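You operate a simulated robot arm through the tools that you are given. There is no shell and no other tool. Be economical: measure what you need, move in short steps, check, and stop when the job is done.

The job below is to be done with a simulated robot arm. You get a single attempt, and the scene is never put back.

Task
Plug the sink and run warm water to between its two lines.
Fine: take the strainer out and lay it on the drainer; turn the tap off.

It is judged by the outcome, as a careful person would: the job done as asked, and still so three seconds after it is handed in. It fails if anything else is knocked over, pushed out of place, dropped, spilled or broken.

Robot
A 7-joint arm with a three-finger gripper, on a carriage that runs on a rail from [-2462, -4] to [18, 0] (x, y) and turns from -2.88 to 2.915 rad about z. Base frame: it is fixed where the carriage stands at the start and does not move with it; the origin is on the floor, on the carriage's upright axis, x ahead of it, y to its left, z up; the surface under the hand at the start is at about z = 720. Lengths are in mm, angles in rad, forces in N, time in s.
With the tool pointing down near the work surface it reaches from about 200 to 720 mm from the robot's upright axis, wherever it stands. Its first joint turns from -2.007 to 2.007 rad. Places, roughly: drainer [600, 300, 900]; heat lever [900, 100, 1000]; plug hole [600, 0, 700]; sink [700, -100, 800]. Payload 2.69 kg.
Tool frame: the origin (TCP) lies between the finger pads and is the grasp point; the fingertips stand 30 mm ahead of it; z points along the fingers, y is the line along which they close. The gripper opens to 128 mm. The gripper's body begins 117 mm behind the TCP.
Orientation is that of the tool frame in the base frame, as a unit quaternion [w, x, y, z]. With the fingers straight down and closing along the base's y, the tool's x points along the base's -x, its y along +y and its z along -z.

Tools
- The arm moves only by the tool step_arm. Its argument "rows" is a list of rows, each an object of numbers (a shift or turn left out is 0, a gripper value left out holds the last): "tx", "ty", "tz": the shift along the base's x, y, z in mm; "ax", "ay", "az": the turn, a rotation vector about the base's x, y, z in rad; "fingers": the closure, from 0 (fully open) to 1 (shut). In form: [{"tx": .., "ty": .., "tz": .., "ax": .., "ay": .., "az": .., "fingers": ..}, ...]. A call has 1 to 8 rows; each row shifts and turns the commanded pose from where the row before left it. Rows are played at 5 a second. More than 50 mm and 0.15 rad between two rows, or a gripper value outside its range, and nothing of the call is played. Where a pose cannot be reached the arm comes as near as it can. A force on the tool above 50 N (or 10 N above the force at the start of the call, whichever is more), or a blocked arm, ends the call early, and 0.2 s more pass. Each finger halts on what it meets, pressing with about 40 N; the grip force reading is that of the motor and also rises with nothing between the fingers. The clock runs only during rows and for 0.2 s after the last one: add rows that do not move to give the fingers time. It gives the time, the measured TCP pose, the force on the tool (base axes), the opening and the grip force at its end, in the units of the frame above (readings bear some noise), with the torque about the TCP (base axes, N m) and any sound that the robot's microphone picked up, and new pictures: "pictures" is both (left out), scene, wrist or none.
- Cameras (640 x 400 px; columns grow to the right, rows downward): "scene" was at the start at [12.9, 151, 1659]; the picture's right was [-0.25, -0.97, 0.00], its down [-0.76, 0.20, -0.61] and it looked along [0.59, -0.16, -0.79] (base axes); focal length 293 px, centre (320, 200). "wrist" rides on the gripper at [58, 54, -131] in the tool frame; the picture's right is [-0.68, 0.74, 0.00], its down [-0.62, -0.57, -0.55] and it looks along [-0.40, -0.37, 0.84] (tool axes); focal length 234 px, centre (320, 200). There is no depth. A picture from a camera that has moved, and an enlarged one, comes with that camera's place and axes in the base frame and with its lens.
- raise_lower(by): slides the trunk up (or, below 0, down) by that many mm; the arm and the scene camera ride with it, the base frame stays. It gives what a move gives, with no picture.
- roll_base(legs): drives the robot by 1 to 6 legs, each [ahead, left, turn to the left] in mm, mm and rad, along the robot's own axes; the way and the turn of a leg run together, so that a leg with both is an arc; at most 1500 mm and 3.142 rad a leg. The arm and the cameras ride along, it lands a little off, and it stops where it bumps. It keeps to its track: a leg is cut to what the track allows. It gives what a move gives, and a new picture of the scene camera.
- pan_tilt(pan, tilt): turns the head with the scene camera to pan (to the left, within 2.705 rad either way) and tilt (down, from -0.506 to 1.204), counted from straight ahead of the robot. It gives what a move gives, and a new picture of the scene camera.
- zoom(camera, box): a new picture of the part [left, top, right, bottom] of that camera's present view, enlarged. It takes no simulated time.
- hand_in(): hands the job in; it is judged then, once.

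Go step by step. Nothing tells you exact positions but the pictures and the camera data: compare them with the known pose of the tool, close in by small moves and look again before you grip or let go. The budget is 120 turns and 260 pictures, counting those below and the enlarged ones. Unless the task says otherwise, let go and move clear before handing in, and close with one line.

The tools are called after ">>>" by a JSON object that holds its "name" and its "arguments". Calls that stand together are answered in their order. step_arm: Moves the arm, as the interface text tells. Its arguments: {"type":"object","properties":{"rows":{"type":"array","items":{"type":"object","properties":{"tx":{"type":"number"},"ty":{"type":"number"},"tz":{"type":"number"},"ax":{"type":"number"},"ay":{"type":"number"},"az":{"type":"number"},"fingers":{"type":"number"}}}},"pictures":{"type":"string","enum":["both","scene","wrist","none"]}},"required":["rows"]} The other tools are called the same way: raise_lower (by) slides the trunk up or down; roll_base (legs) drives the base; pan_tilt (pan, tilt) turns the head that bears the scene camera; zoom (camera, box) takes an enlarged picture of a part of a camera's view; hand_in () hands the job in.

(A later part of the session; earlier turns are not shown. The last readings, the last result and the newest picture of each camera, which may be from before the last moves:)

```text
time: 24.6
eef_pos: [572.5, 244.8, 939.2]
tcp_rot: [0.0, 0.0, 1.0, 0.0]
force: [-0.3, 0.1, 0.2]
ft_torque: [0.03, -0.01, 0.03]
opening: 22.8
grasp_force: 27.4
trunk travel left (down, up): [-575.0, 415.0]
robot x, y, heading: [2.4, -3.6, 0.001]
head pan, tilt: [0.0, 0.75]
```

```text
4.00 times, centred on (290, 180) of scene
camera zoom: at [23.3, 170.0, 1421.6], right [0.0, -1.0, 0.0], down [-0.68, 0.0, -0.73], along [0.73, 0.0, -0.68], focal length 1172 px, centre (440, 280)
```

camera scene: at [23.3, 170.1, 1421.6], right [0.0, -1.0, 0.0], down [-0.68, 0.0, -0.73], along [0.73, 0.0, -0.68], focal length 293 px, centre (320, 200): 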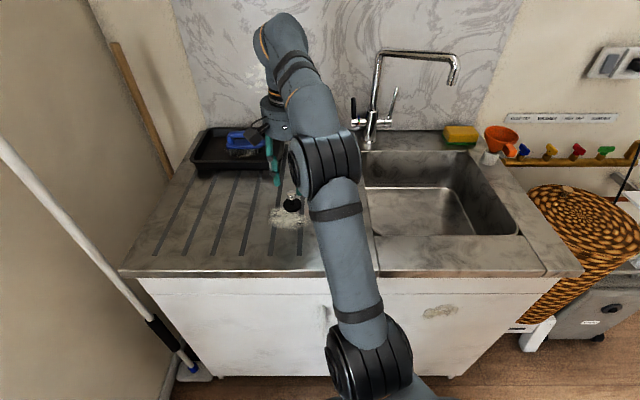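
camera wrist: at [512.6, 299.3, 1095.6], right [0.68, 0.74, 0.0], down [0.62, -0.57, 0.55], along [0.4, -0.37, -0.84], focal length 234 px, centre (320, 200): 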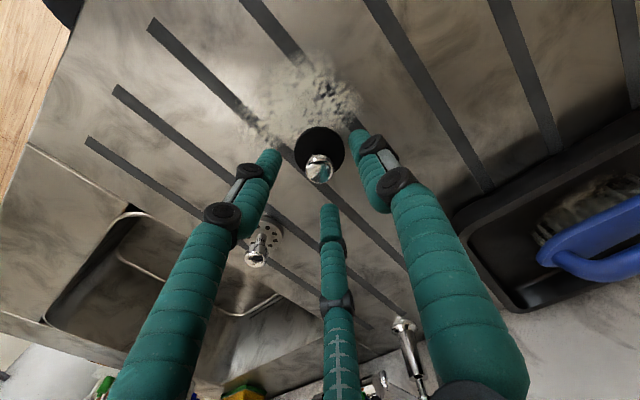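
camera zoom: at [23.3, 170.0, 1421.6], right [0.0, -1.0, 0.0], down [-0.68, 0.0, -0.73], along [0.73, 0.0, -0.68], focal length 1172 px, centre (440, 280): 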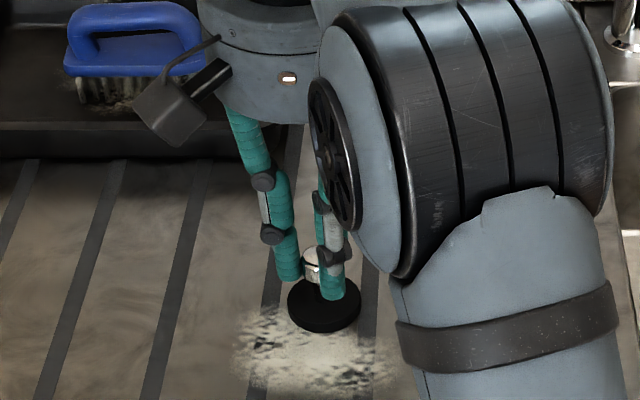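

Plug gripped. Lift clear and carry to above the drain.

>>> {"name": "step_arm", "arguments": {"rows": [{"tz": 20}, {"tz": 30}, {"tx": -5, "tz": 15}, {"tx": -5, "ty": -45}, {"ty": -45}, {"ty": -45}, {"ty": -45}, {"ty": -45}], "pictures": "none"}}

>>> {"name": "step_arm", "arguments": {"rows": [{"ty": -45}, {"ty": -20}, {}], "pictures": "wrist"}}

>>> {"name": "zoom", "arguments": {"camera": "scene", "box": [240, 80, 480, 240]}}

```text
time: 26.4
eef_pos: [563.2, 18.2, 1006.5]
tcp_rot: [0.0, 0.0, 1.0, 0.0]
force: [0.2, 0.3, -0.7]
ft_torque: [0.0, -0.03, 0.0]
opening: 22.1
grasp_force: 39.6
trunk travel left (down, up): [-575.0, 415.0]
robot x, y, heading: [-2.8, 0.2, 0.004]
head pan, tilt: [0.0, 0.75]
```

```text
time: 27.1
eef_pos: [565.1, -44.0, 1007.5]
tcp_rot: [0.0, 0.0, 1.0, 0.0]
force: [-0.6, 0.2, 0.0]
ft_torque: [0.0, 0.02, 0.02]
opening: 21.8
grasp_force: 40.0
trunk travel left (down, up): [-575.0, 415.0]
robot x, y, heading: [-3.7, 2.1, -0.001]
head pan, tilt: [0.0, 0.75]
camera wrist: at [504.2, 9.1, 1136.2], right [0.68, 0.74, 0.0], down [0.62, -0.57, 0.55], along [0.4, -0.37, -0.84], focal length 234 px, centre (320, 200)
```

wrist: 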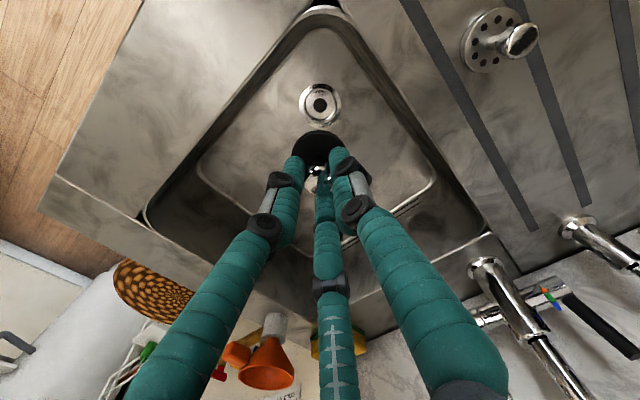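

```text
2.50 times, centred on (360, 160) of scene
camera zoom: at [23.3, 170.1, 1421.6], right [0.0, -1.0, 0.0], down [-0.68, 0.0, -0.73], along [0.73, 0.0, -0.68], focal length 732 px, centre (220, 300)
```

zoom: 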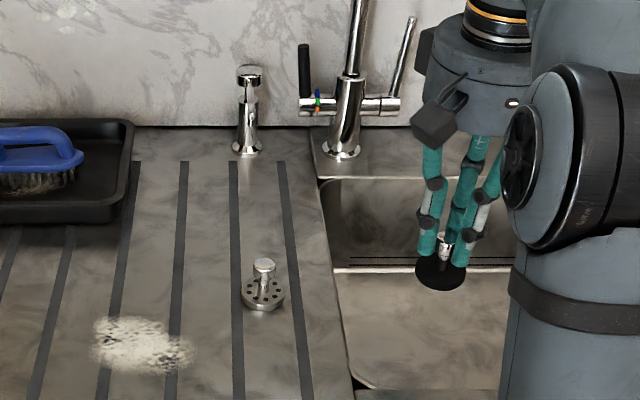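

Drain centre seen at about (563, -46). Descend partway and refine.

>>> {"name": "step_arm", "arguments": {"rows": [{"tz": -45, "ty": -2}, {"tz": -45}, {"tz": -45}, {"tz": -30}, {}], "pictures": "wrist"}}

>>> {"name": "zoom", "arguments": {"camera": "wrist", "box": [220, 70, 420, 210]}}

```text
time: 28.4
eef_pos: [560.6, -49.2, 842.2]
tcp_rot: [0.0, -0.001, 1.0, 0.0]
force: [-0.6, -0.1, -0.1]
ft_torque: [-0.01, 0.0, 0.02]
opening: 21.9
grasp_force: 39.8
trunk travel left (down, up): [-575.0, 415.0]
robot x, y, heading: [-0.4, 0.3, -0.001]
head pan, tilt: [0.0, 0.75]
camera wrist: at [502.4, 5.0, 971.6], right [0.68, 0.74, 0.0], down [0.62, -0.57, 0.55], along [0.4, -0.37, -0.84], focal length 234 px, centre (320, 200)
```

wrist: 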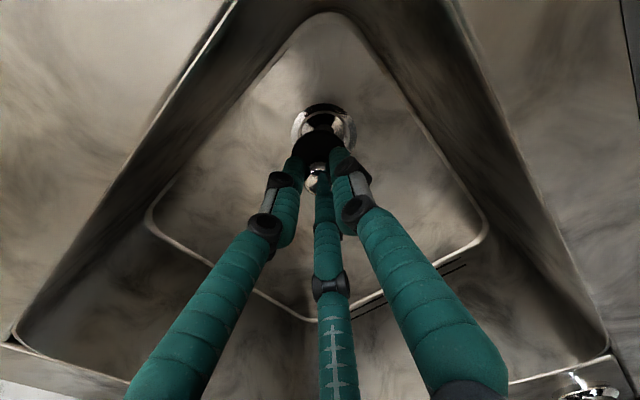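

```text
2.86 times, centred on (320, 140) of wrist
camera zoom: at [502.4, 5.0, 971.6], right [0.68, 0.74, 0.0], down [0.62, -0.57, 0.55], along [0.4, -0.37, -0.84], focal length 669 px, centre (320, 371)
```

zoom: 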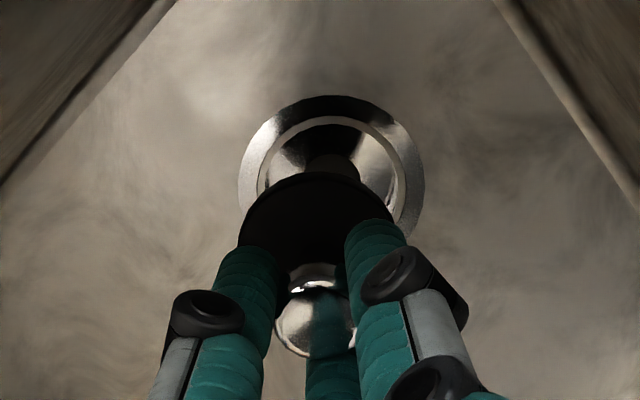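

Plug needs about +5 mm x, +1.5 mm y to match the pose from which the strainer was gripped (565.5, -47.3). Adjust and descend.

>>> {"name": "step_arm", "arguments": {"rows": [{"tx": 4.5, "ty": 1.5}, {"tz": -25}, {"tz": -15}, {}, {}], "pictures": "wrist"}}

>>> {"name": "zoom", "arguments": {"camera": "wrist", "box": [220, 70, 420, 210]}}

>>> {"name": "step_arm", "arguments": {"rows": [{}], "pictures": "none"}}

```text
time: 29.6
eef_pos: [566.2, -46.6, 800.9]
tcp_rot: [0.0, -0.001, 1.0, -0.001]
force: [0.1, -0.3, -0.8]
ft_torque: [0.02, 0.0, -0.02]
opening: 21.8
grasp_force: 40.6
trunk travel left (down, up): [-575.0, 415.0]
robot x, y, heading: [1.8, 1.2, 0.003]
head pan, tilt: [0.0, 0.75]
camera wrist: at [506.8, 7.7, 930.6], right [0.68, 0.74, 0.0], down [0.62, -0.57, 0.55], along [0.4, -0.37, -0.84], focal length 234 px, centre (320, 200)
```

wrist: 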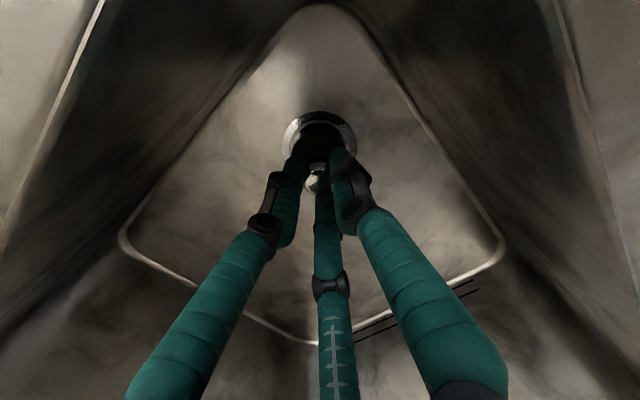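

```text
2.86 times, centred on (320, 140) of wrist
camera zoom: at [506.8, 7.7, 930.6], right [0.68, 0.74, 0.0], down [0.62, -0.57, 0.55], along [0.4, -0.37, -0.84], focal length 669 px, centre (320, 371)
```

zoom: 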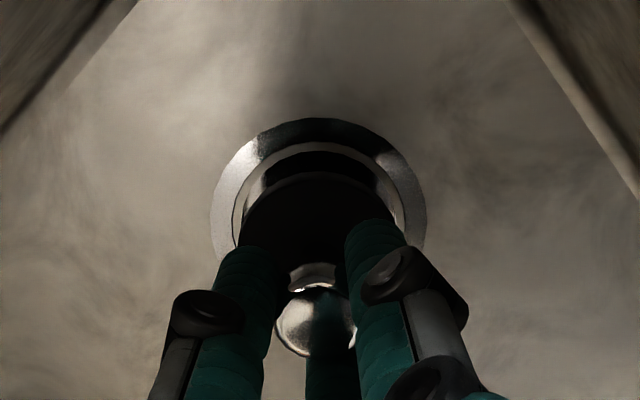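

```text
time: 29.9
eef_pos: [566.3, -46.1, 801.2]
tcp_rot: [0.0, 0.001, 1.0, 0.0]
force: [0.0, 0.2, -0.7]
ft_torque: [-0.02, -0.03, -0.01]
opening: 22.1
grasp_force: 39.6
trunk travel left (down, up): [-575.0, 415.0]
robot x, y, heading: [-4.6, -1.7, 0.003]
head pan, tilt: [0.0, 0.75]
```

Lateral alignment looks good. Descend in small steps toward seating, watching force.

>>> {"name": "step_arm", "arguments": {"rows": [{"tz": -12}, {"tz": -8}, {}], "pictures": "wrist"}}

>>> {"name": "zoom", "arguments": {"camera": "wrist", "box": [220, 70, 420, 210]}}

```text
time: 30.8
eef_pos: [567.9, -46.9, 780.3]
tcp_rot: [0.0, 0.001, 1.0, 0.001]
force: [0.6, 0.3, -0.6]
ft_torque: [-0.03, -0.03, 0.02]
opening: 21.6
grasp_force: 40.2
trunk travel left (down, up): [-575.0, 415.0]
robot x, y, heading: [-0.6, -1.4, 0.001]
head pan, tilt: [0.0, 0.75]
camera wrist: at [507.5, 7.6, 909.4], right [0.68, 0.74, 0.0], down [0.62, -0.57, 0.55], along [0.4, -0.37, -0.84], focal length 234 px, centre (320, 200)
```

wrist: 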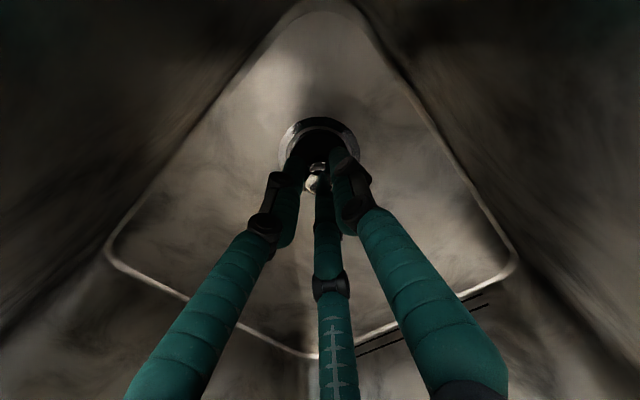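

```text
2.86 times, centred on (320, 140) of wrist
camera zoom: at [507.5, 7.6, 909.4], right [0.68, 0.74, 0.0], down [0.62, -0.57, 0.55], along [0.4, -0.37, -0.84], focal length 669 px, centre (320, 371)
```

zoom: 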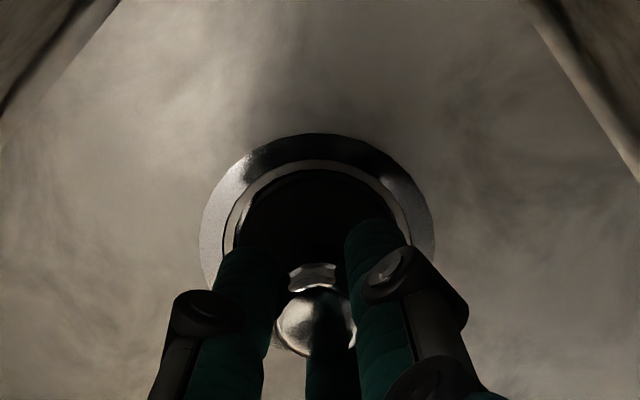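

>>> {"name": "step_arm", "arguments": {"rows": [{"tz": -8}, {}], "pictures": "none"}}

>>> {"name": "step_arm", "arguments": {"rows": [{"tz": -5}, {}], "pictures": "wrist"}}

>>> {"name": "zoom", "arguments": {"camera": "wrist", "box": [220, 70, 420, 210]}}

```text
time: 31.4
eef_pos: [567.8, -46.2, 773.1]
tcp_rot: [0.001, 0.0, 1.0, 0.001]
force: [2.1, -6.5, 2.3]
ft_torque: [-0.23, -0.11, 0.04]
opening: 21.9
grasp_force: 40.2
trunk travel left (down, up): [-575.0, 415.0]
robot x, y, heading: [0.7, -0.3, 0.001]
head pan, tilt: [0.0, 0.75]
```

```text
time: 31.9
eef_pos: [566.5, -47.4, 767.2]
tcp_rot: [0.002, -0.001, 1.0, 0.0]
force: [4.6, -8.0, 4.8]
ft_torque: [-0.31, -0.16, 0.04]
opening: 21.7
grasp_force: 40.1
trunk travel left (down, up): [-575.0, 415.0]
robot x, y, heading: [0.4, -1.7, -0.001]
head pan, tilt: [0.0, 0.75]
camera wrist: at [508.0, 7.4, 896.9], right [0.68, 0.74, 0.0], down [0.61, -0.57, 0.55], along [0.41, -0.37, -0.84], focal length 234 px, centre (320, 200)
```

wrist: 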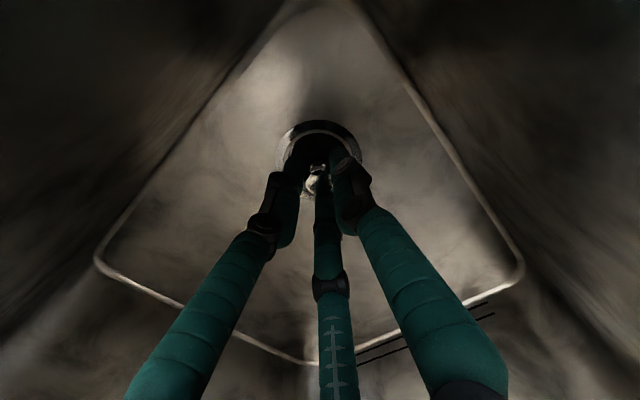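

```text
2.86 times, centred on (320, 140) of wrist
camera zoom: at [508.0, 7.4, 896.9], right [0.68, 0.74, 0.0], down [0.61, -0.57, 0.55], along [0.41, -0.37, -0.84], focal length 669 px, centre (320, 371)
```

zoom: 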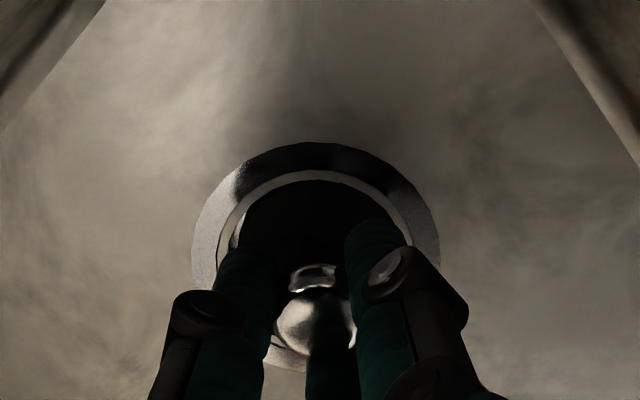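

The plug is touching the rim side (reaction toward -y, +x), so nudge by (+1, -2) and keep lowering.

>>> {"name": "step_arm", "arguments": {"rows": [{"tx": 1, "ty": -2}, {"tz": -3}, {}], "pictures": "none"}}

>>> {"name": "step_arm", "arguments": {"rows": [{"tz": -4}, {}], "pictures": "none"}}

```text
time: 32.8
eef_pos: [568.4, -46.9, 767.9]
tcp_rot: [0.003, 0.0, 1.0, 0.0]
force: [1.0, -3.4, 27.6]
ft_torque: [0.1, 0.07, 0.01]
opening: 21.7
grasp_force: 40.1
trunk travel left (down, up): [-575.0, 415.0]
robot x, y, heading: [-5.7, 2.5, 0.004]
head pan, tilt: [0.0, 0.75]
```

```text
time: 33.2
eef_pos: [567.2, -47.3, 767.0]
tcp_rot: [0.006, 0.002, 1.0, 0.0]
force: [-9.8, -0.1, 31.1]
ft_torque: [0.04, 0.76, -0.01]
opening: 21.7
grasp_force: 39.8
trunk travel left (down, up): [-575.0, 415.0]
robot x, y, heading: [2.5, 0.2, -0.005]
head pan, tilt: [0.0, 0.75]
stopped in row 2: the force on the tool passed its limit at 55 N (the readings are from after the stop); the commanded pose is now the measured one
```

Firm contact at the same seat height as the strainer was (bottom ≈ 713). Release, rise, and inspect.

>>> {"name": "step_arm", "arguments": {"rows": [{"tz": 1}, {"fingers": 0.8}, {"fingers": 0.6}, {"fingers": 0.55}, {"tz": 40}, {"tz": 45}, {"tz": 45}], "pictures": "wrist"}}

>>> {"name": "zoom", "arguments": {"camera": "wrist", "box": [260, 80, 380, 164]}}

```text
time: 34.8
eef_pos: [568.1, -49.5, 894.2]
tcp_rot: [0.004, 0.0, 1.0, -0.001]
force: [0.0, -0.5, -0.1]
ft_torque: [0.01, -0.01, -0.01]
opening: 57.5
grasp_force: 0.1
trunk travel left (down, up): [-575.0, 415.0]
robot x, y, heading: [1.5, 0.7, -0.002]
head pan, tilt: [0.0, 0.75]
camera wrist: at [507.8, 5.8, 1022.9], right [0.68, 0.74, 0.01], down [0.61, -0.56, 0.55], along [0.41, -0.37, -0.83], focal length 234 px, centre (320, 200)
```

wrist: 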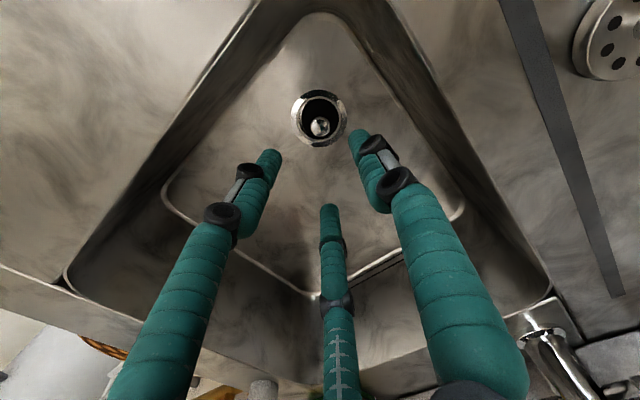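

```text
4.76 times, centred on (320, 122) of wrist
camera zoom: at [507.8, 5.8, 1022.9], right [0.68, 0.74, 0.01], down [0.61, -0.56, 0.55], along [0.41, -0.37, -0.83], focal length 1115 px, centre (320, 571)
```

zoom: 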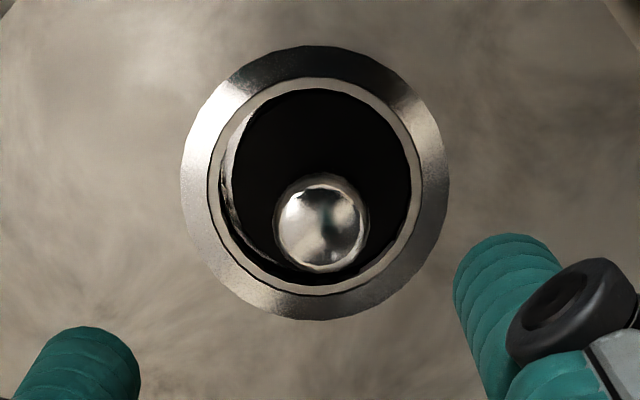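

The plug is in the recess but slightly toward one side (gap at the -x,-y side). I'll re-grip, nudge it -x/-y and press.

>>> {"name": "step_arm", "arguments": {"rows": [{"tz": -45}, {"tz": -45}, {"tz": -37, "ty": 1.5}, {"fingers": 0.8}, {"fingers": 1.0}, {}, {}], "pictures": "none"}}

>>> {"name": "step_arm", "arguments": {"rows": [{"tx": -1.5, "ty": -1.5}, {"tz": -2}, {}], "pictures": "none"}}

```text
time: 36.4
eef_pos: [567.7, -47.6, 770.0]
tcp_rot: [0.004, 0.0, 1.0, 0.0]
force: [0.8, -0.5, -0.2]
ft_torque: [0.01, 0.03, 0.02]
opening: 23.1
grasp_force: 27.7
trunk travel left (down, up): [-575.0, 415.0]
robot x, y, heading: [0.5, -2.8, 0.001]
head pan, tilt: [0.0, 0.75]
```

```text
time: 37.2
eef_pos: [568.8, -47.8, 769.4]
tcp_rot: [0.007, 0.0, 1.0, 0.0]
force: [-1.2, 0.0, 23.5]
ft_torque: [0.02, 0.17, 0.01]
opening: 22.1
grasp_force: 39.9
trunk travel left (down, up): [-575.0, 415.0]
robot x, y, heading: [-0.2, 2.1, -0.005]
head pan, tilt: [0.0, 0.75]
```

>>> {"name": "step_arm", "arguments": {"rows": [{"tz": 2}, {"tx": -2, "ty": -1}, {}], "pictures": "none"}}

>>> {"name": "step_arm", "arguments": {"rows": [{"tz": -3}, {}], "pictures": "none"}}

```text
time: 38.0
eef_pos: [566.2, -48.7, 770.0]
tcp_rot: [0.006, -0.001, 1.0, 0.0]
force: [8.5, 1.6, 16.7]
ft_torque: [0.19, -0.37, -0.01]
opening: 22.0
grasp_force: 39.8
trunk travel left (down, up): [-575.0, 415.0]
robot x, y, heading: [-0.8, 4.2, -0.0]
head pan, tilt: [0.0, 0.75]
```

```text
time: 38.6
eef_pos: [565.8, -49.5, 768.8]
tcp_rot: [0.01, -0.001, 1.0, -0.001]
force: [8.0, 5.6, 44.8]
ft_torque: [0.31, -0.13, 0.02]
opening: 22.2
grasp_force: 39.7
trunk travel left (down, up): [-575.0, 415.0]
robot x, y, heading: [1.8, -2.1, -0.004]
head pan, tilt: [0.0, 0.75]
```

It resists both sideways and downward — seated. Release and look.

>>> {"name": "step_arm", "arguments": {"rows": [{"tz": 2, "tx": 1}, {"fingers": 0.8}, {"fingers": 0.6}, {"fingers": 0.55}, {"tz": 40, "ax": -0.02}, {"tz": 45}, {"tz": 45}], "pictures": "none"}}

>>> {"name": "zoom", "arguments": {"camera": "wrist", "box": [260, 80, 380, 164]}}

```text
time: 40.2
eef_pos: [565.5, -50.1, 893.9]
tcp_rot: [0.003, -0.001, 1.0, -0.01]
force: [-0.2, 0.2, 0.3]
ft_torque: [0.04, 0.0, 0.05]
opening: 57.7
grasp_force: 0.1
trunk travel left (down, up): [-575.0, 415.0]
robot x, y, heading: [-0.2, -2.1, 0.001]
head pan, tilt: [0.0, 0.75]
```

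```text
4.76 times, centred on (320, 122) of wrist
camera zoom: at [506.0, 7.9, 1021.4], right [0.68, 0.74, -0.01], down [0.61, -0.55, 0.56], along [0.41, -0.39, -0.83], focal length 1115 px, centre (320, 571)
```

zoom: 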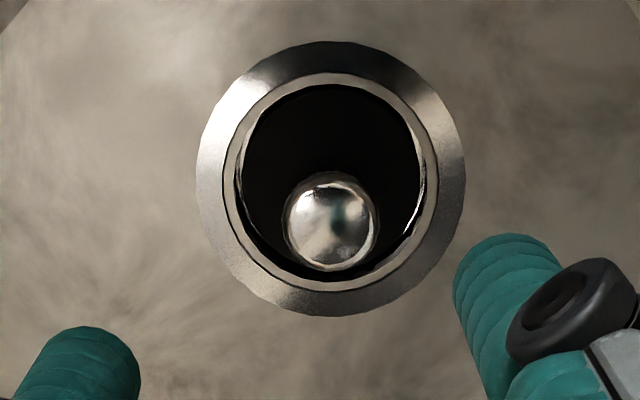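

The plug is now centred and seated. Next, measure the tap levers: move the hand aside and zoom the scene.

>>> {"name": "step_arm", "arguments": {"rows": [{"tz": 45, "az": 0.02}, {"tz": 45}, {"tx": -40, "ty": -30}, {"tx": -40, "ty": -40}, {"tx": -40, "ty": -40}, {"ty": -30}], "pictures": "none"}}

>>> {"name": "zoom", "arguments": {"camera": "scene", "box": [310, 40, 470, 160]}}

>>> {"name": "zoom", "arguments": {"camera": "scene", "box": [336, 80, 412, 156]}}

>>> {"name": "zoom", "arguments": {"camera": "wrist", "box": [440, 140, 640, 340]}}

```text
refused: row 4 steps farther than a row can; nothing moved
```

```text
3.33 times, centred on (390, 100) of scene
camera zoom: at [22.9, 170.1, 1421.6], right [0.0, -1.0, 0.0], down [-0.68, 0.0, -0.73], along [0.73, 0.0, -0.68], focal length 976 px, centre (87, 533)
```

zoom: 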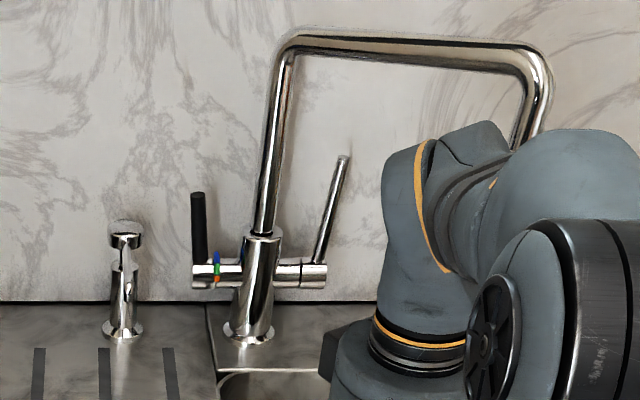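

```text
5.26 times, centred on (374, 118) of scene
camera zoom: at [22.9, 170.1, 1421.6], right [0.0, -1.0, 0.0], down [-0.68, 0.0, -0.73], along [0.73, 0.0, -0.68], focal length 1542 px, centre (36, 632)
```

zoom: 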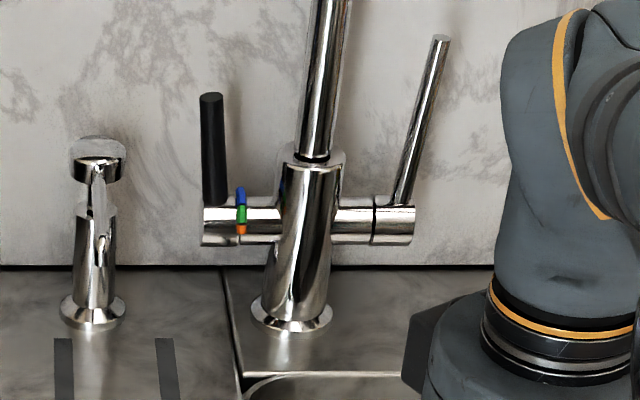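

```text
2.00 times, centred on (540, 240) of wrist
camera zoom: at [506.0, 7.9, 1021.4], right [0.68, 0.74, -0.01], down [0.61, -0.55, 0.56], along [0.41, -0.39, -0.83], focal length 468 px, centre (-120, 120)
```

zoom: 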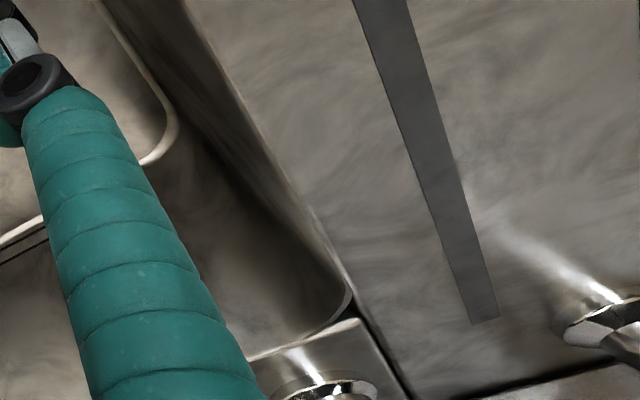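

Stereo gives: heat lever tip ≈ (912, 66, 1029), base (896, 60, 968); flow lever tip ≈ (908, -64, 1064), base (905, -58, 963). Raise out of the sink, then pitch the tool forward.

>>> {"name": "step_arm", "arguments": {"rows": [{"tz": 45, "az": 0.02}, {"tz": 45}, {"tz": 35, "ty": 30}, {"ty": 45, "tx": -15}, {"ty": 40, "tx": -20}], "pictures": "none"}}

>>> {"name": "step_arm", "arguments": {"rows": [{"ay": -0.15}, {"ay": -0.15}, {"ay": -0.15}, {"ay": -0.15}, {"ay": -0.15}, {"ay": -0.15}, {"ay": -0.15}, {"ay": -0.15}], "pictures": "both"}}

```text
time: 41.4
eef_pos: [534.2, 62.5, 1020.5]
tcp_rot: [0.004, -0.01, 1.0, -0.011]
force: [-0.2, 0.1, -0.3]
ft_torque: [-0.01, -0.01, 0.01]
opening: 57.6
grasp_force: 0.1
trunk travel left (down, up): [-575.0, 415.0]
robot x, y, heading: [-0.3, 0.6, -0.001]
head pan, tilt: [0.0, 0.75]
```

```text
time: 43.2
eef_pos: [532.2, 66.4, 1021.4]
tcp_rot: [0.569, -0.004, 0.822, -0.014]
force: [-0.2, -0.6, 0.1]
ft_torque: [-0.01, 0.03, 0.01]
opening: 57.5
grasp_force: 0.0
trunk travel left (down, up): [-575.0, 415.0]
robot x, y, heading: [0.3, -0.3, 0.002]
head pan, tilt: [0.0, 0.75]
camera scene: at [23.4, 170.2, 1421.6], right [0.0, -1.0, 0.0], down [-0.68, 0.0, -0.73], along [0.73, 0.0, -0.68], focal length 293 px, centre (320, 200)
camera wrist: at [389.1, 121.6, 1009.7], right [0.25, 0.75, 0.61], down [-0.3, -0.54, 0.79], along [0.92, -0.38, 0.09], focal length 234 px, centre (320, 200)
```

scene: 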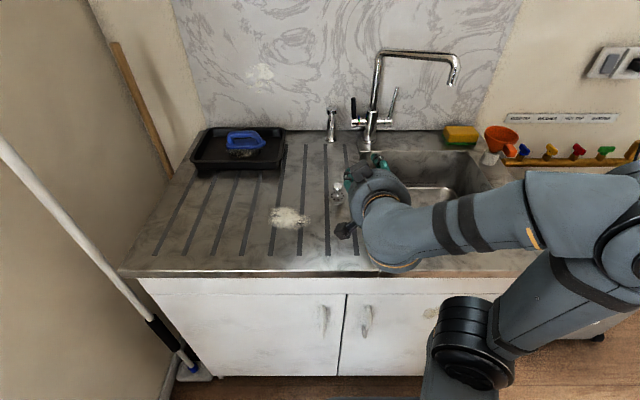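
wrist: 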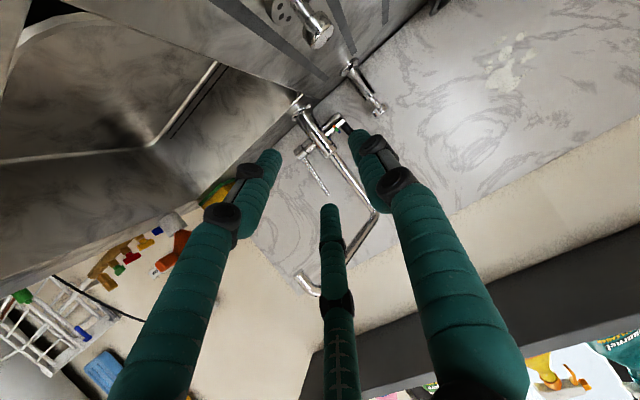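

Tool now points forward, 21° down. Advance toward the heat lever, stopping short at x≈810.

>>> {"name": "step_arm", "arguments": {"rows": [{"tx": 45, "fingers": 0.62}, {"tx": 45}, {"tx": 45}, {"tx": 45}, {"tx": 45}, {"tx": 45}, {}], "pictures": "both"}}

>>> {"name": "zoom", "arguments": {"camera": "wrist", "box": [200, 40, 480, 240]}}

```text
time: 44.8
eef_pos: [803.7, 65.4, 1023.9]
tcp_rot: [0.567, -0.003, 0.823, -0.014]
force: [-0.3, -0.3, 0.0]
ft_torque: [-0.01, 0.01, -0.01]
opening: 48.8
grasp_force: 0.1
trunk travel left (down, up): [-575.0, 415.0]
robot x, y, heading: [-1.1, -1.9, 0.001]
head pan, tilt: [0.0, 0.75]
camera scene: at [22.8, 170.0, 1421.7], right [0.0, -1.0, 0.0], down [-0.68, 0.0, -0.73], along [0.73, 0.0, -0.68], focal length 293 px, centre (320, 200)
camera wrist: at [660.5, 120.6, 1012.3], right [0.25, 0.75, 0.61], down [-0.3, -0.54, 0.79], along [0.92, -0.38, 0.09], focal length 234 px, centre (320, 200)
```

scene: 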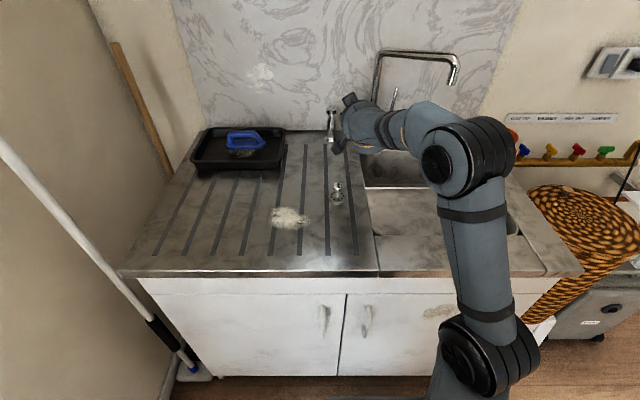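
wrist: 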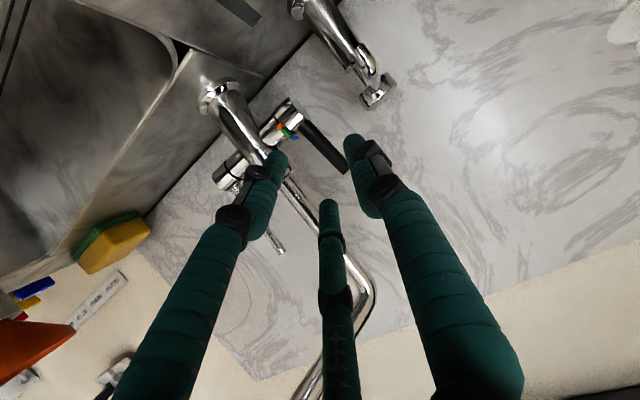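

```text
2.00 times, centred on (340, 140) of wrist
camera zoom: at [660.5, 120.6, 1012.3], right [0.25, 0.75, 0.61], down [-0.3, -0.54, 0.79], along [0.92, -0.38, 0.09], focal length 468 px, centre (280, 320)
```

zoom: 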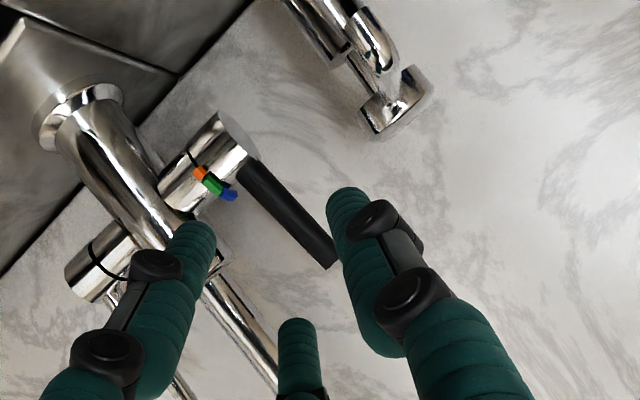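

Lever estimate refined: x≈892, y≈62, tip z≈1026. Move in to x≈870, z≈1012 and recheck.

>>> {"name": "step_arm", "arguments": {"rows": [{"tx": 35, "tz": -8, "ty": -1}, {"tx": 30, "tz": -4}, {}], "pictures": "wrist"}}

>>> {"name": "zoom", "arguments": {"camera": "wrist", "box": [200, 40, 480, 240]}}

>>> {"name": "zoom", "arguments": {"camera": "scene", "box": [310, 70, 420, 170]}}

```text
time: 45.6
eef_pos: [868.8, 63.4, 1011.4]
tcp_rot: [0.568, -0.003, 0.823, -0.013]
force: [-0.6, 0.1, 1.2]
ft_torque: [0.03, 0.04, 0.03]
opening: 48.5
grasp_force: 0.1
trunk travel left (down, up): [-575.0, 415.0]
robot x, y, heading: [-3.2, 3.0, 0.001]
head pan, tilt: [0.0, 0.75]
camera wrist: at [725.2, 120.1, 1000.0], right [0.25, 0.75, 0.61], down [-0.3, -0.54, 0.79], along [0.92, -0.38, 0.09], focal length 234 px, centre (320, 200)
```

wrist: 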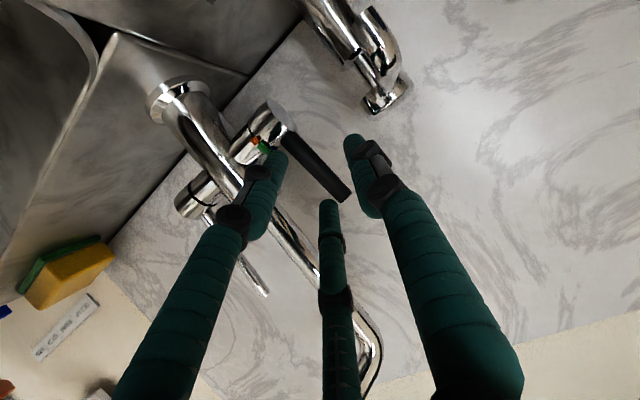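

```text
2.00 times, centred on (340, 140) of wrist
camera zoom: at [725.2, 120.1, 1000.0], right [0.25, 0.75, 0.61], down [-0.3, -0.54, 0.79], along [0.92, -0.38, 0.09], focal length 468 px, centre (280, 320)
```

zoom: 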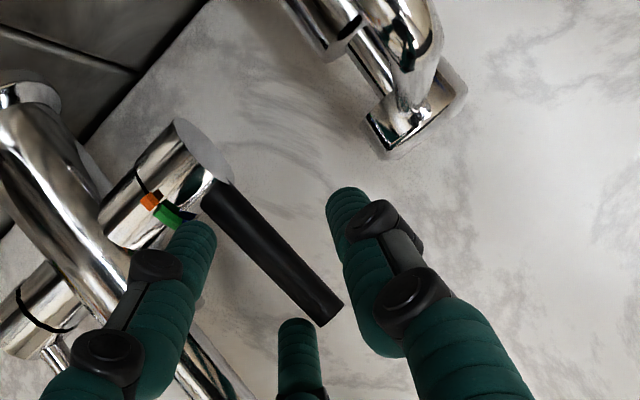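

```text
4.00 times, centred on (365, 120) of scene
camera zoom: at [23.0, 170.0, 1421.7], right [0.0, -1.0, 0.0], down [-0.68, 0.0, -0.73], along [0.73, 0.0, -0.68], focal length 1172 px, centre (140, 520)
```

zoom: 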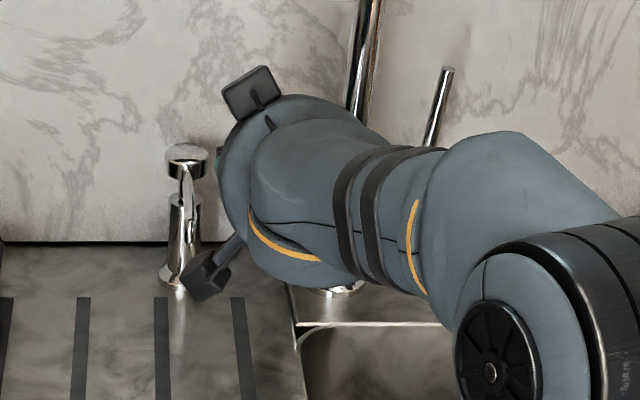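

Consistent: lever ~22 mm ahead, centred. Advance and close.

>>> {"name": "step_arm", "arguments": {"rows": [{"tx": 11, "ty": 1}, {"tx": 11, "tz": -2}, {"fingers": 0.8}, {"fingers": 1}, {}, {}], "pictures": "wrist"}}

>>> {"name": "zoom", "arguments": {"camera": "wrist", "box": [220, 80, 420, 240]}}

```text
time: 47.0
eef_pos: [892.2, 56.6, 1005.6]
tcp_rot: [0.567, 0.003, 0.824, -0.017]
force: [-2.8, -20.0, -7.3]
ft_torque: [-0.98, 0.14, -0.27]
opening: 26.3
grasp_force: 29.8
trunk travel left (down, up): [-575.0, 415.0]
robot x, y, heading: [1.5, -3.5, -0.004]
head pan, tilt: [0.0, 0.75]
camera wrist: at [749.5, 113.5, 995.0], right [0.26, 0.75, 0.61], down [-0.3, -0.54, 0.79], along [0.92, -0.39, 0.09], focal length 234 px, centre (320, 200)
```

wrist: 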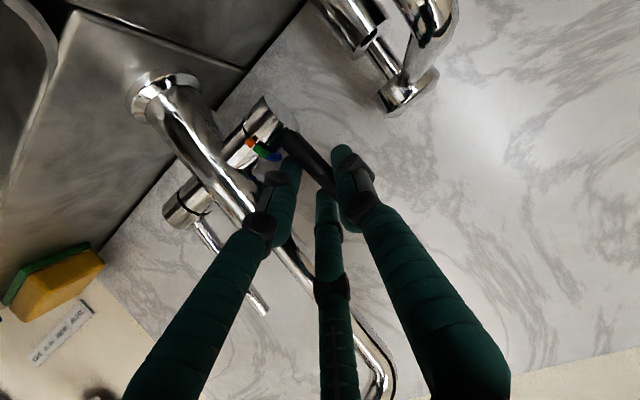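

```text
2.50 times, centred on (320, 160) of wrist
camera zoom: at [749.5, 113.5, 995.0], right [0.26, 0.75, 0.61], down [-0.3, -0.54, 0.79], along [0.92, -0.39, 0.09], focal length 585 px, centre (320, 300)
```

zoom: 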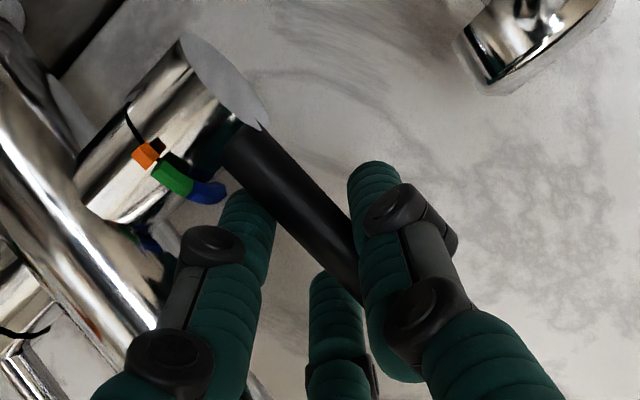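

The lever seems to push the hand toward -y; shift the command -6 in y and let the fingers settle.

>>> {"name": "step_arm", "arguments": {"rows": [{"ty": -4}, {"ty": -3}, {}, {}], "pictures": "wrist"}}

>>> {"name": "zoom", "arguments": {"camera": "wrist", "box": [220, 80, 420, 240]}}

```text
time: 48.0
eef_pos: [891.5, 56.4, 1004.7]
tcp_rot: [0.566, -0.002, 0.824, -0.015]
force: [4.6, -12.8, -8.6]
ft_torque: [-1.61, -0.16, -0.14]
opening: 25.6
grasp_force: 45.5
trunk travel left (down, up): [-575.0, 415.0]
robot x, y, heading: [0.3, 0.0, 0.001]
head pan, tilt: [0.0, 0.75]
camera wrist: at [748.9, 112.1, 994.8], right [0.25, 0.75, 0.61], down [-0.3, -0.54, 0.79], along [0.92, -0.38, 0.09], focal length 234 px, centre (320, 200)
```

wrist: 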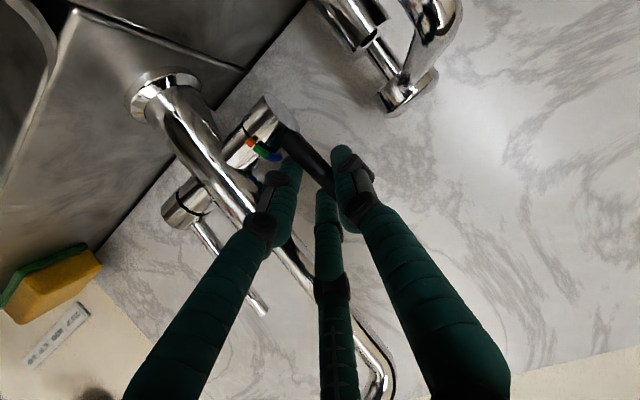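

```text
2.50 times, centred on (320, 160) of wrist
camera zoom: at [748.9, 112.1, 994.8], right [0.25, 0.75, 0.61], down [-0.3, -0.54, 0.79], along [0.92, -0.38, 0.09], focal length 585 px, centre (320, 300)
```

zoom: 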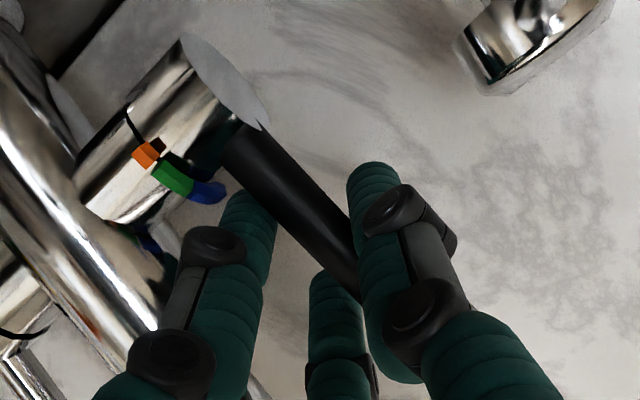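

The lever is held. Pull toward me along an arc about the axis (x≈895, z≈955), in small steps.

>>> {"name": "step_arm", "arguments": {"rows": [{"tx": -6, "tz": -0.5, "ay": -0.05}, {"tx": -6, "tz": -1, "ay": -0.05}, {}], "pictures": "wrist"}}

>>> {"name": "zoom", "arguments": {"camera": "wrist", "box": [220, 80, 420, 240]}}

```text
time: 48.8
eef_pos: [884.7, 56.5, 1003.8]
tcp_rot: [0.608, -0.002, 0.794, -0.014]
force: [36.2, -4.8, -0.4]
ft_torque: [-1.54, -1.92, -0.25]
opening: 25.9
grasp_force: 44.9
trunk travel left (down, up): [-575.0, 415.0]
robot x, y, heading: [2.8, -1.1, -0.004]
head pan, tilt: [0.0, 0.75]
camera wrist: at [742.6, 111.9, 978.9], right [0.19, 0.75, 0.63], down [-0.38, -0.54, 0.75], along [0.91, -0.38, 0.18], focal length 234 px, centre (320, 200)
```

wrist: 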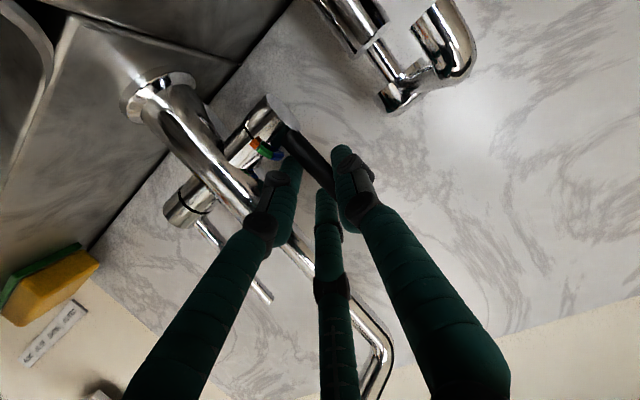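

```text
2.50 times, centred on (320, 160) of wrist
camera zoom: at [742.6, 111.9, 978.9], right [0.19, 0.75, 0.63], down [-0.38, -0.54, 0.75], along [0.91, -0.38, 0.18], focal length 585 px, centre (320, 300)
```

zoom: 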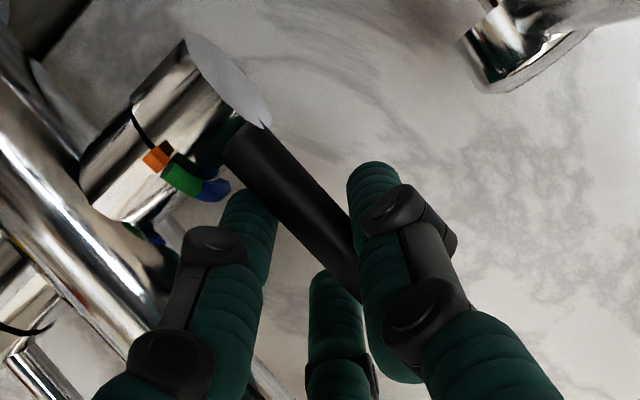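

>>> {"name": "step_arm", "arguments": {"rows": [{"tx": -5, "tz": -1, "ay": -0.05}, {}], "pictures": "none"}}

>>> {"name": "step_arm", "arguments": {"rows": [{"tx": -5, "tz": -1, "ay": -0.05}, {}], "pictures": "wrist"}}

>>> {"name": "zoom", "arguments": {"camera": "wrist", "box": [220, 80, 420, 240]}}

```text
time: 49.4
eef_pos: [877.0, 55.1, 1003.4]
tcp_rot: [0.627, 0.0, 0.779, -0.015]
force: [31.4, -5.5, 4.1]
ft_torque: [-1.36, -1.76, -0.43]
opening: 26.0
grasp_force: 44.7
trunk travel left (down, up): [-575.0, 415.0]
robot x, y, heading: [1.1, 1.0, 0.001]
head pan, tilt: [0.0, 0.75]
```

```text
time: 50.0
eef_pos: [872.0, 54.4, 1001.8]
tcp_rot: [0.646, 0.001, 0.763, -0.016]
force: [34.4, -4.3, 5.9]
ft_torque: [-1.38, -1.92, -0.52]
opening: 25.9
grasp_force: 45.2
trunk travel left (down, up): [-575.0, 415.0]
robot x, y, heading: [4.4, -2.6, 0.003]
head pan, tilt: [0.0, 0.75]
camera wrist: at [734.2, 112.1, 962.0], right [0.13, 0.75, 0.65], down [-0.45, -0.54, 0.71], along [0.88, -0.38, 0.27], focal length 234 px, centre (320, 200)
```

wrist: 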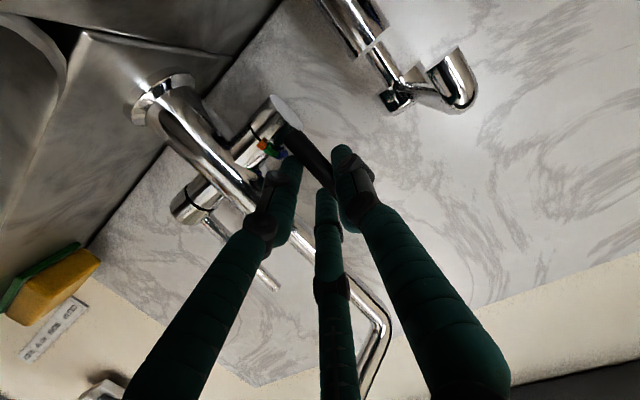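

```text
2.50 times, centred on (320, 160) of wrist
camera zoom: at [734.2, 112.1, 962.0], right [0.13, 0.75, 0.65], down [-0.45, -0.54, 0.71], along [0.88, -0.38, 0.27], focal length 585 px, centre (320, 300)
```

zoom: 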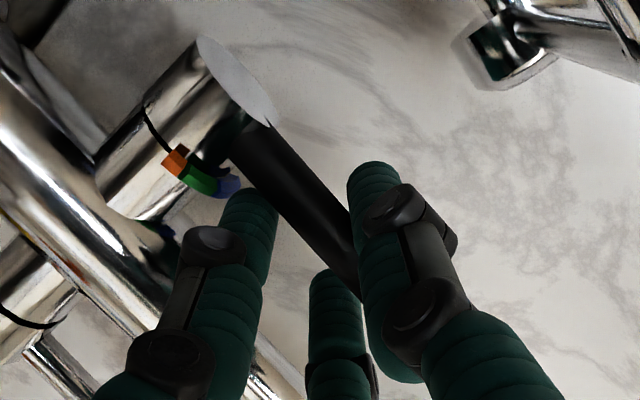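

The lever is moving (collar shifting relative to lever); about 25° now. Continue the arc to ~45° without more tool pitch.

>>> {"name": "step_arm", "arguments": {"rows": [{"tx": -5, "tz": -3, "ay": -0.03}, {"tx": -4, "tz": -3, "ay": -0.03}, {}], "pictures": "wrist"}}

>>> {"name": "zoom", "arguments": {"camera": "wrist", "box": [220, 80, 420, 240]}}

>>> {"name": "zoom", "arguments": {"camera": "scene", "box": [310, 70, 420, 170]}}

```text
time: 50.8
eef_pos: [859.5, 56.5, 995.3]
tcp_rot: [0.668, 0.001, 0.744, -0.015]
force: [7.1, -7.6, 2.1]
ft_torque: [-1.04, -0.33, -0.64]
opening: 25.1
grasp_force: 45.6
trunk travel left (down, up): [-575.0, 415.0]
robot x, y, heading: [0.3, -1.8, -0.005]
head pan, tilt: [0.0, 0.75]
camera wrist: at [723.1, 112.5, 948.2], right [0.09, 0.75, 0.66], down [-0.49, -0.54, 0.68], along [0.87, -0.38, 0.32], focal length 234 px, centre (320, 200)
```

wrist: 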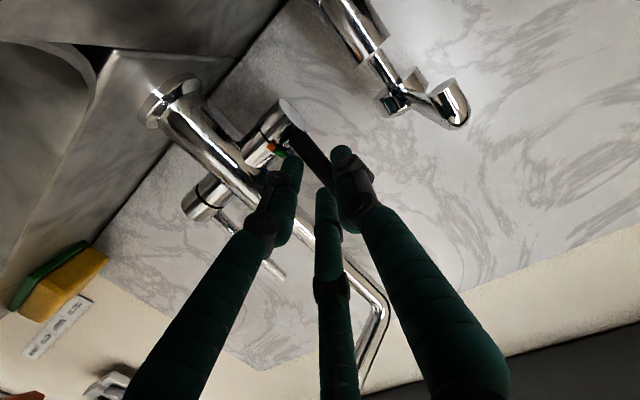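

```text
2.50 times, centred on (320, 160) of wrist
camera zoom: at [723.1, 112.5, 948.2], right [0.09, 0.75, 0.66], down [-0.49, -0.54, 0.68], along [0.87, -0.38, 0.32], focal length 585 px, centre (320, 300)
```

zoom: 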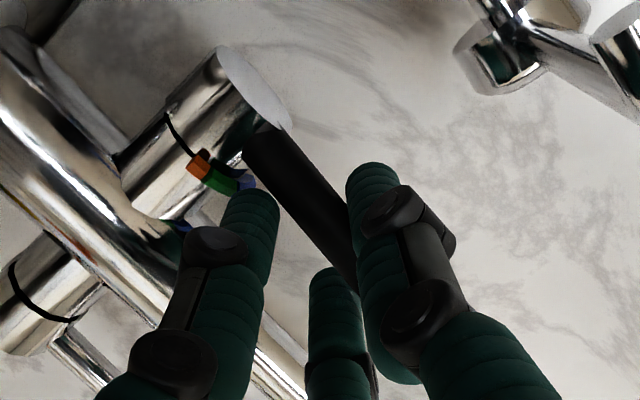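

```text
4.00 times, centred on (365, 120) of scene
camera zoom: at [23.7, 168.9, 1421.6], right [0.0, -1.0, 0.0], down [-0.68, 0.0, -0.73], along [0.73, 0.0, -0.68], focal length 1172 px, centre (140, 520)
```

zoom: 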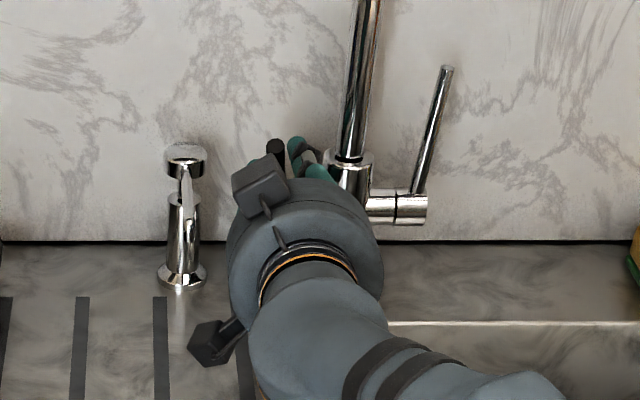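

The force eased. I'll let go, back off and view the lever angle.

>>> {"name": "step_arm", "arguments": {"rows": [{"fingers": 0.8}, {"fingers": 0.6}, {"fingers": 0.6, "ty": 2}, {"tx": -40}, {"tx": -40}, {"tx": -40, "tz": 10}, {"tx": -40, "tz": 20, "ty": 20}], "pictures": "wrist"}}

>>> {"name": "zoom", "arguments": {"camera": "scene", "box": [336, 80, 412, 156]}}

>>> {"name": "zoom", "arguments": {"camera": "wrist", "box": [220, 60, 420, 220]}}

```text
time: 52.4
eef_pos: [698.8, 82.3, 1026.9]
tcp_rot: [0.67, 0.0, 0.743, -0.015]
force: [-0.2, -0.5, -0.9]
ft_torque: [-0.01, -0.03, 0.02]
opening: 51.3
grasp_force: 0.1
trunk travel left (down, up): [-575.0, 415.0]
robot x, y, heading: [-1.7, -0.2, -0.003]
head pan, tilt: [0.0, 0.75]
camera wrist: at [561.8, 137.5, 979.8], right [0.08, 0.75, 0.66], down [-0.49, -0.54, 0.68], along [0.87, -0.38, 0.33], focal length 234 px, centre (320, 200)
```

wrist: 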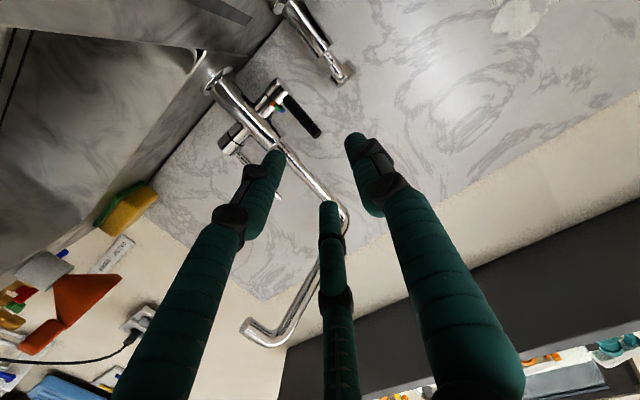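

```text
5.26 times, centred on (374, 118) of scene
camera zoom: at [22.5, 170.3, 1421.5], right [0.0, -1.0, 0.0], down [-0.68, 0.0, -0.73], along [0.73, 0.0, -0.68], focal length 1542 px, centre (36, 632)
```

zoom: 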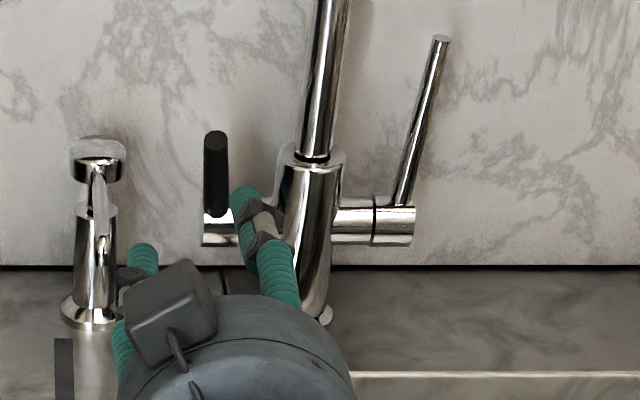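

```text
2.50 times, centred on (320, 140) of wrist
camera zoom: at [561.8, 137.5, 979.8], right [0.08, 0.75, 0.66], down [-0.49, -0.54, 0.68], along [0.87, -0.38, 0.33], focal length 585 px, centre (320, 350)
```

zoom: 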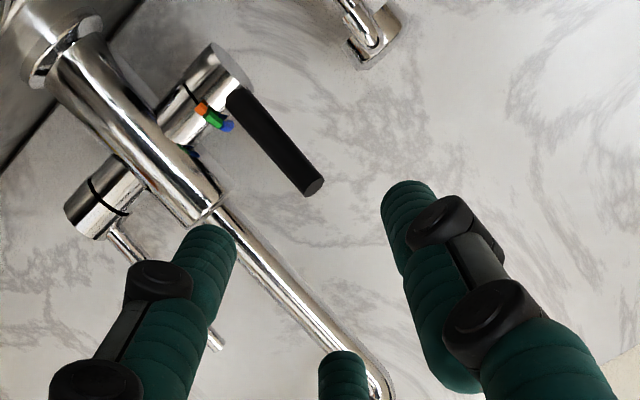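

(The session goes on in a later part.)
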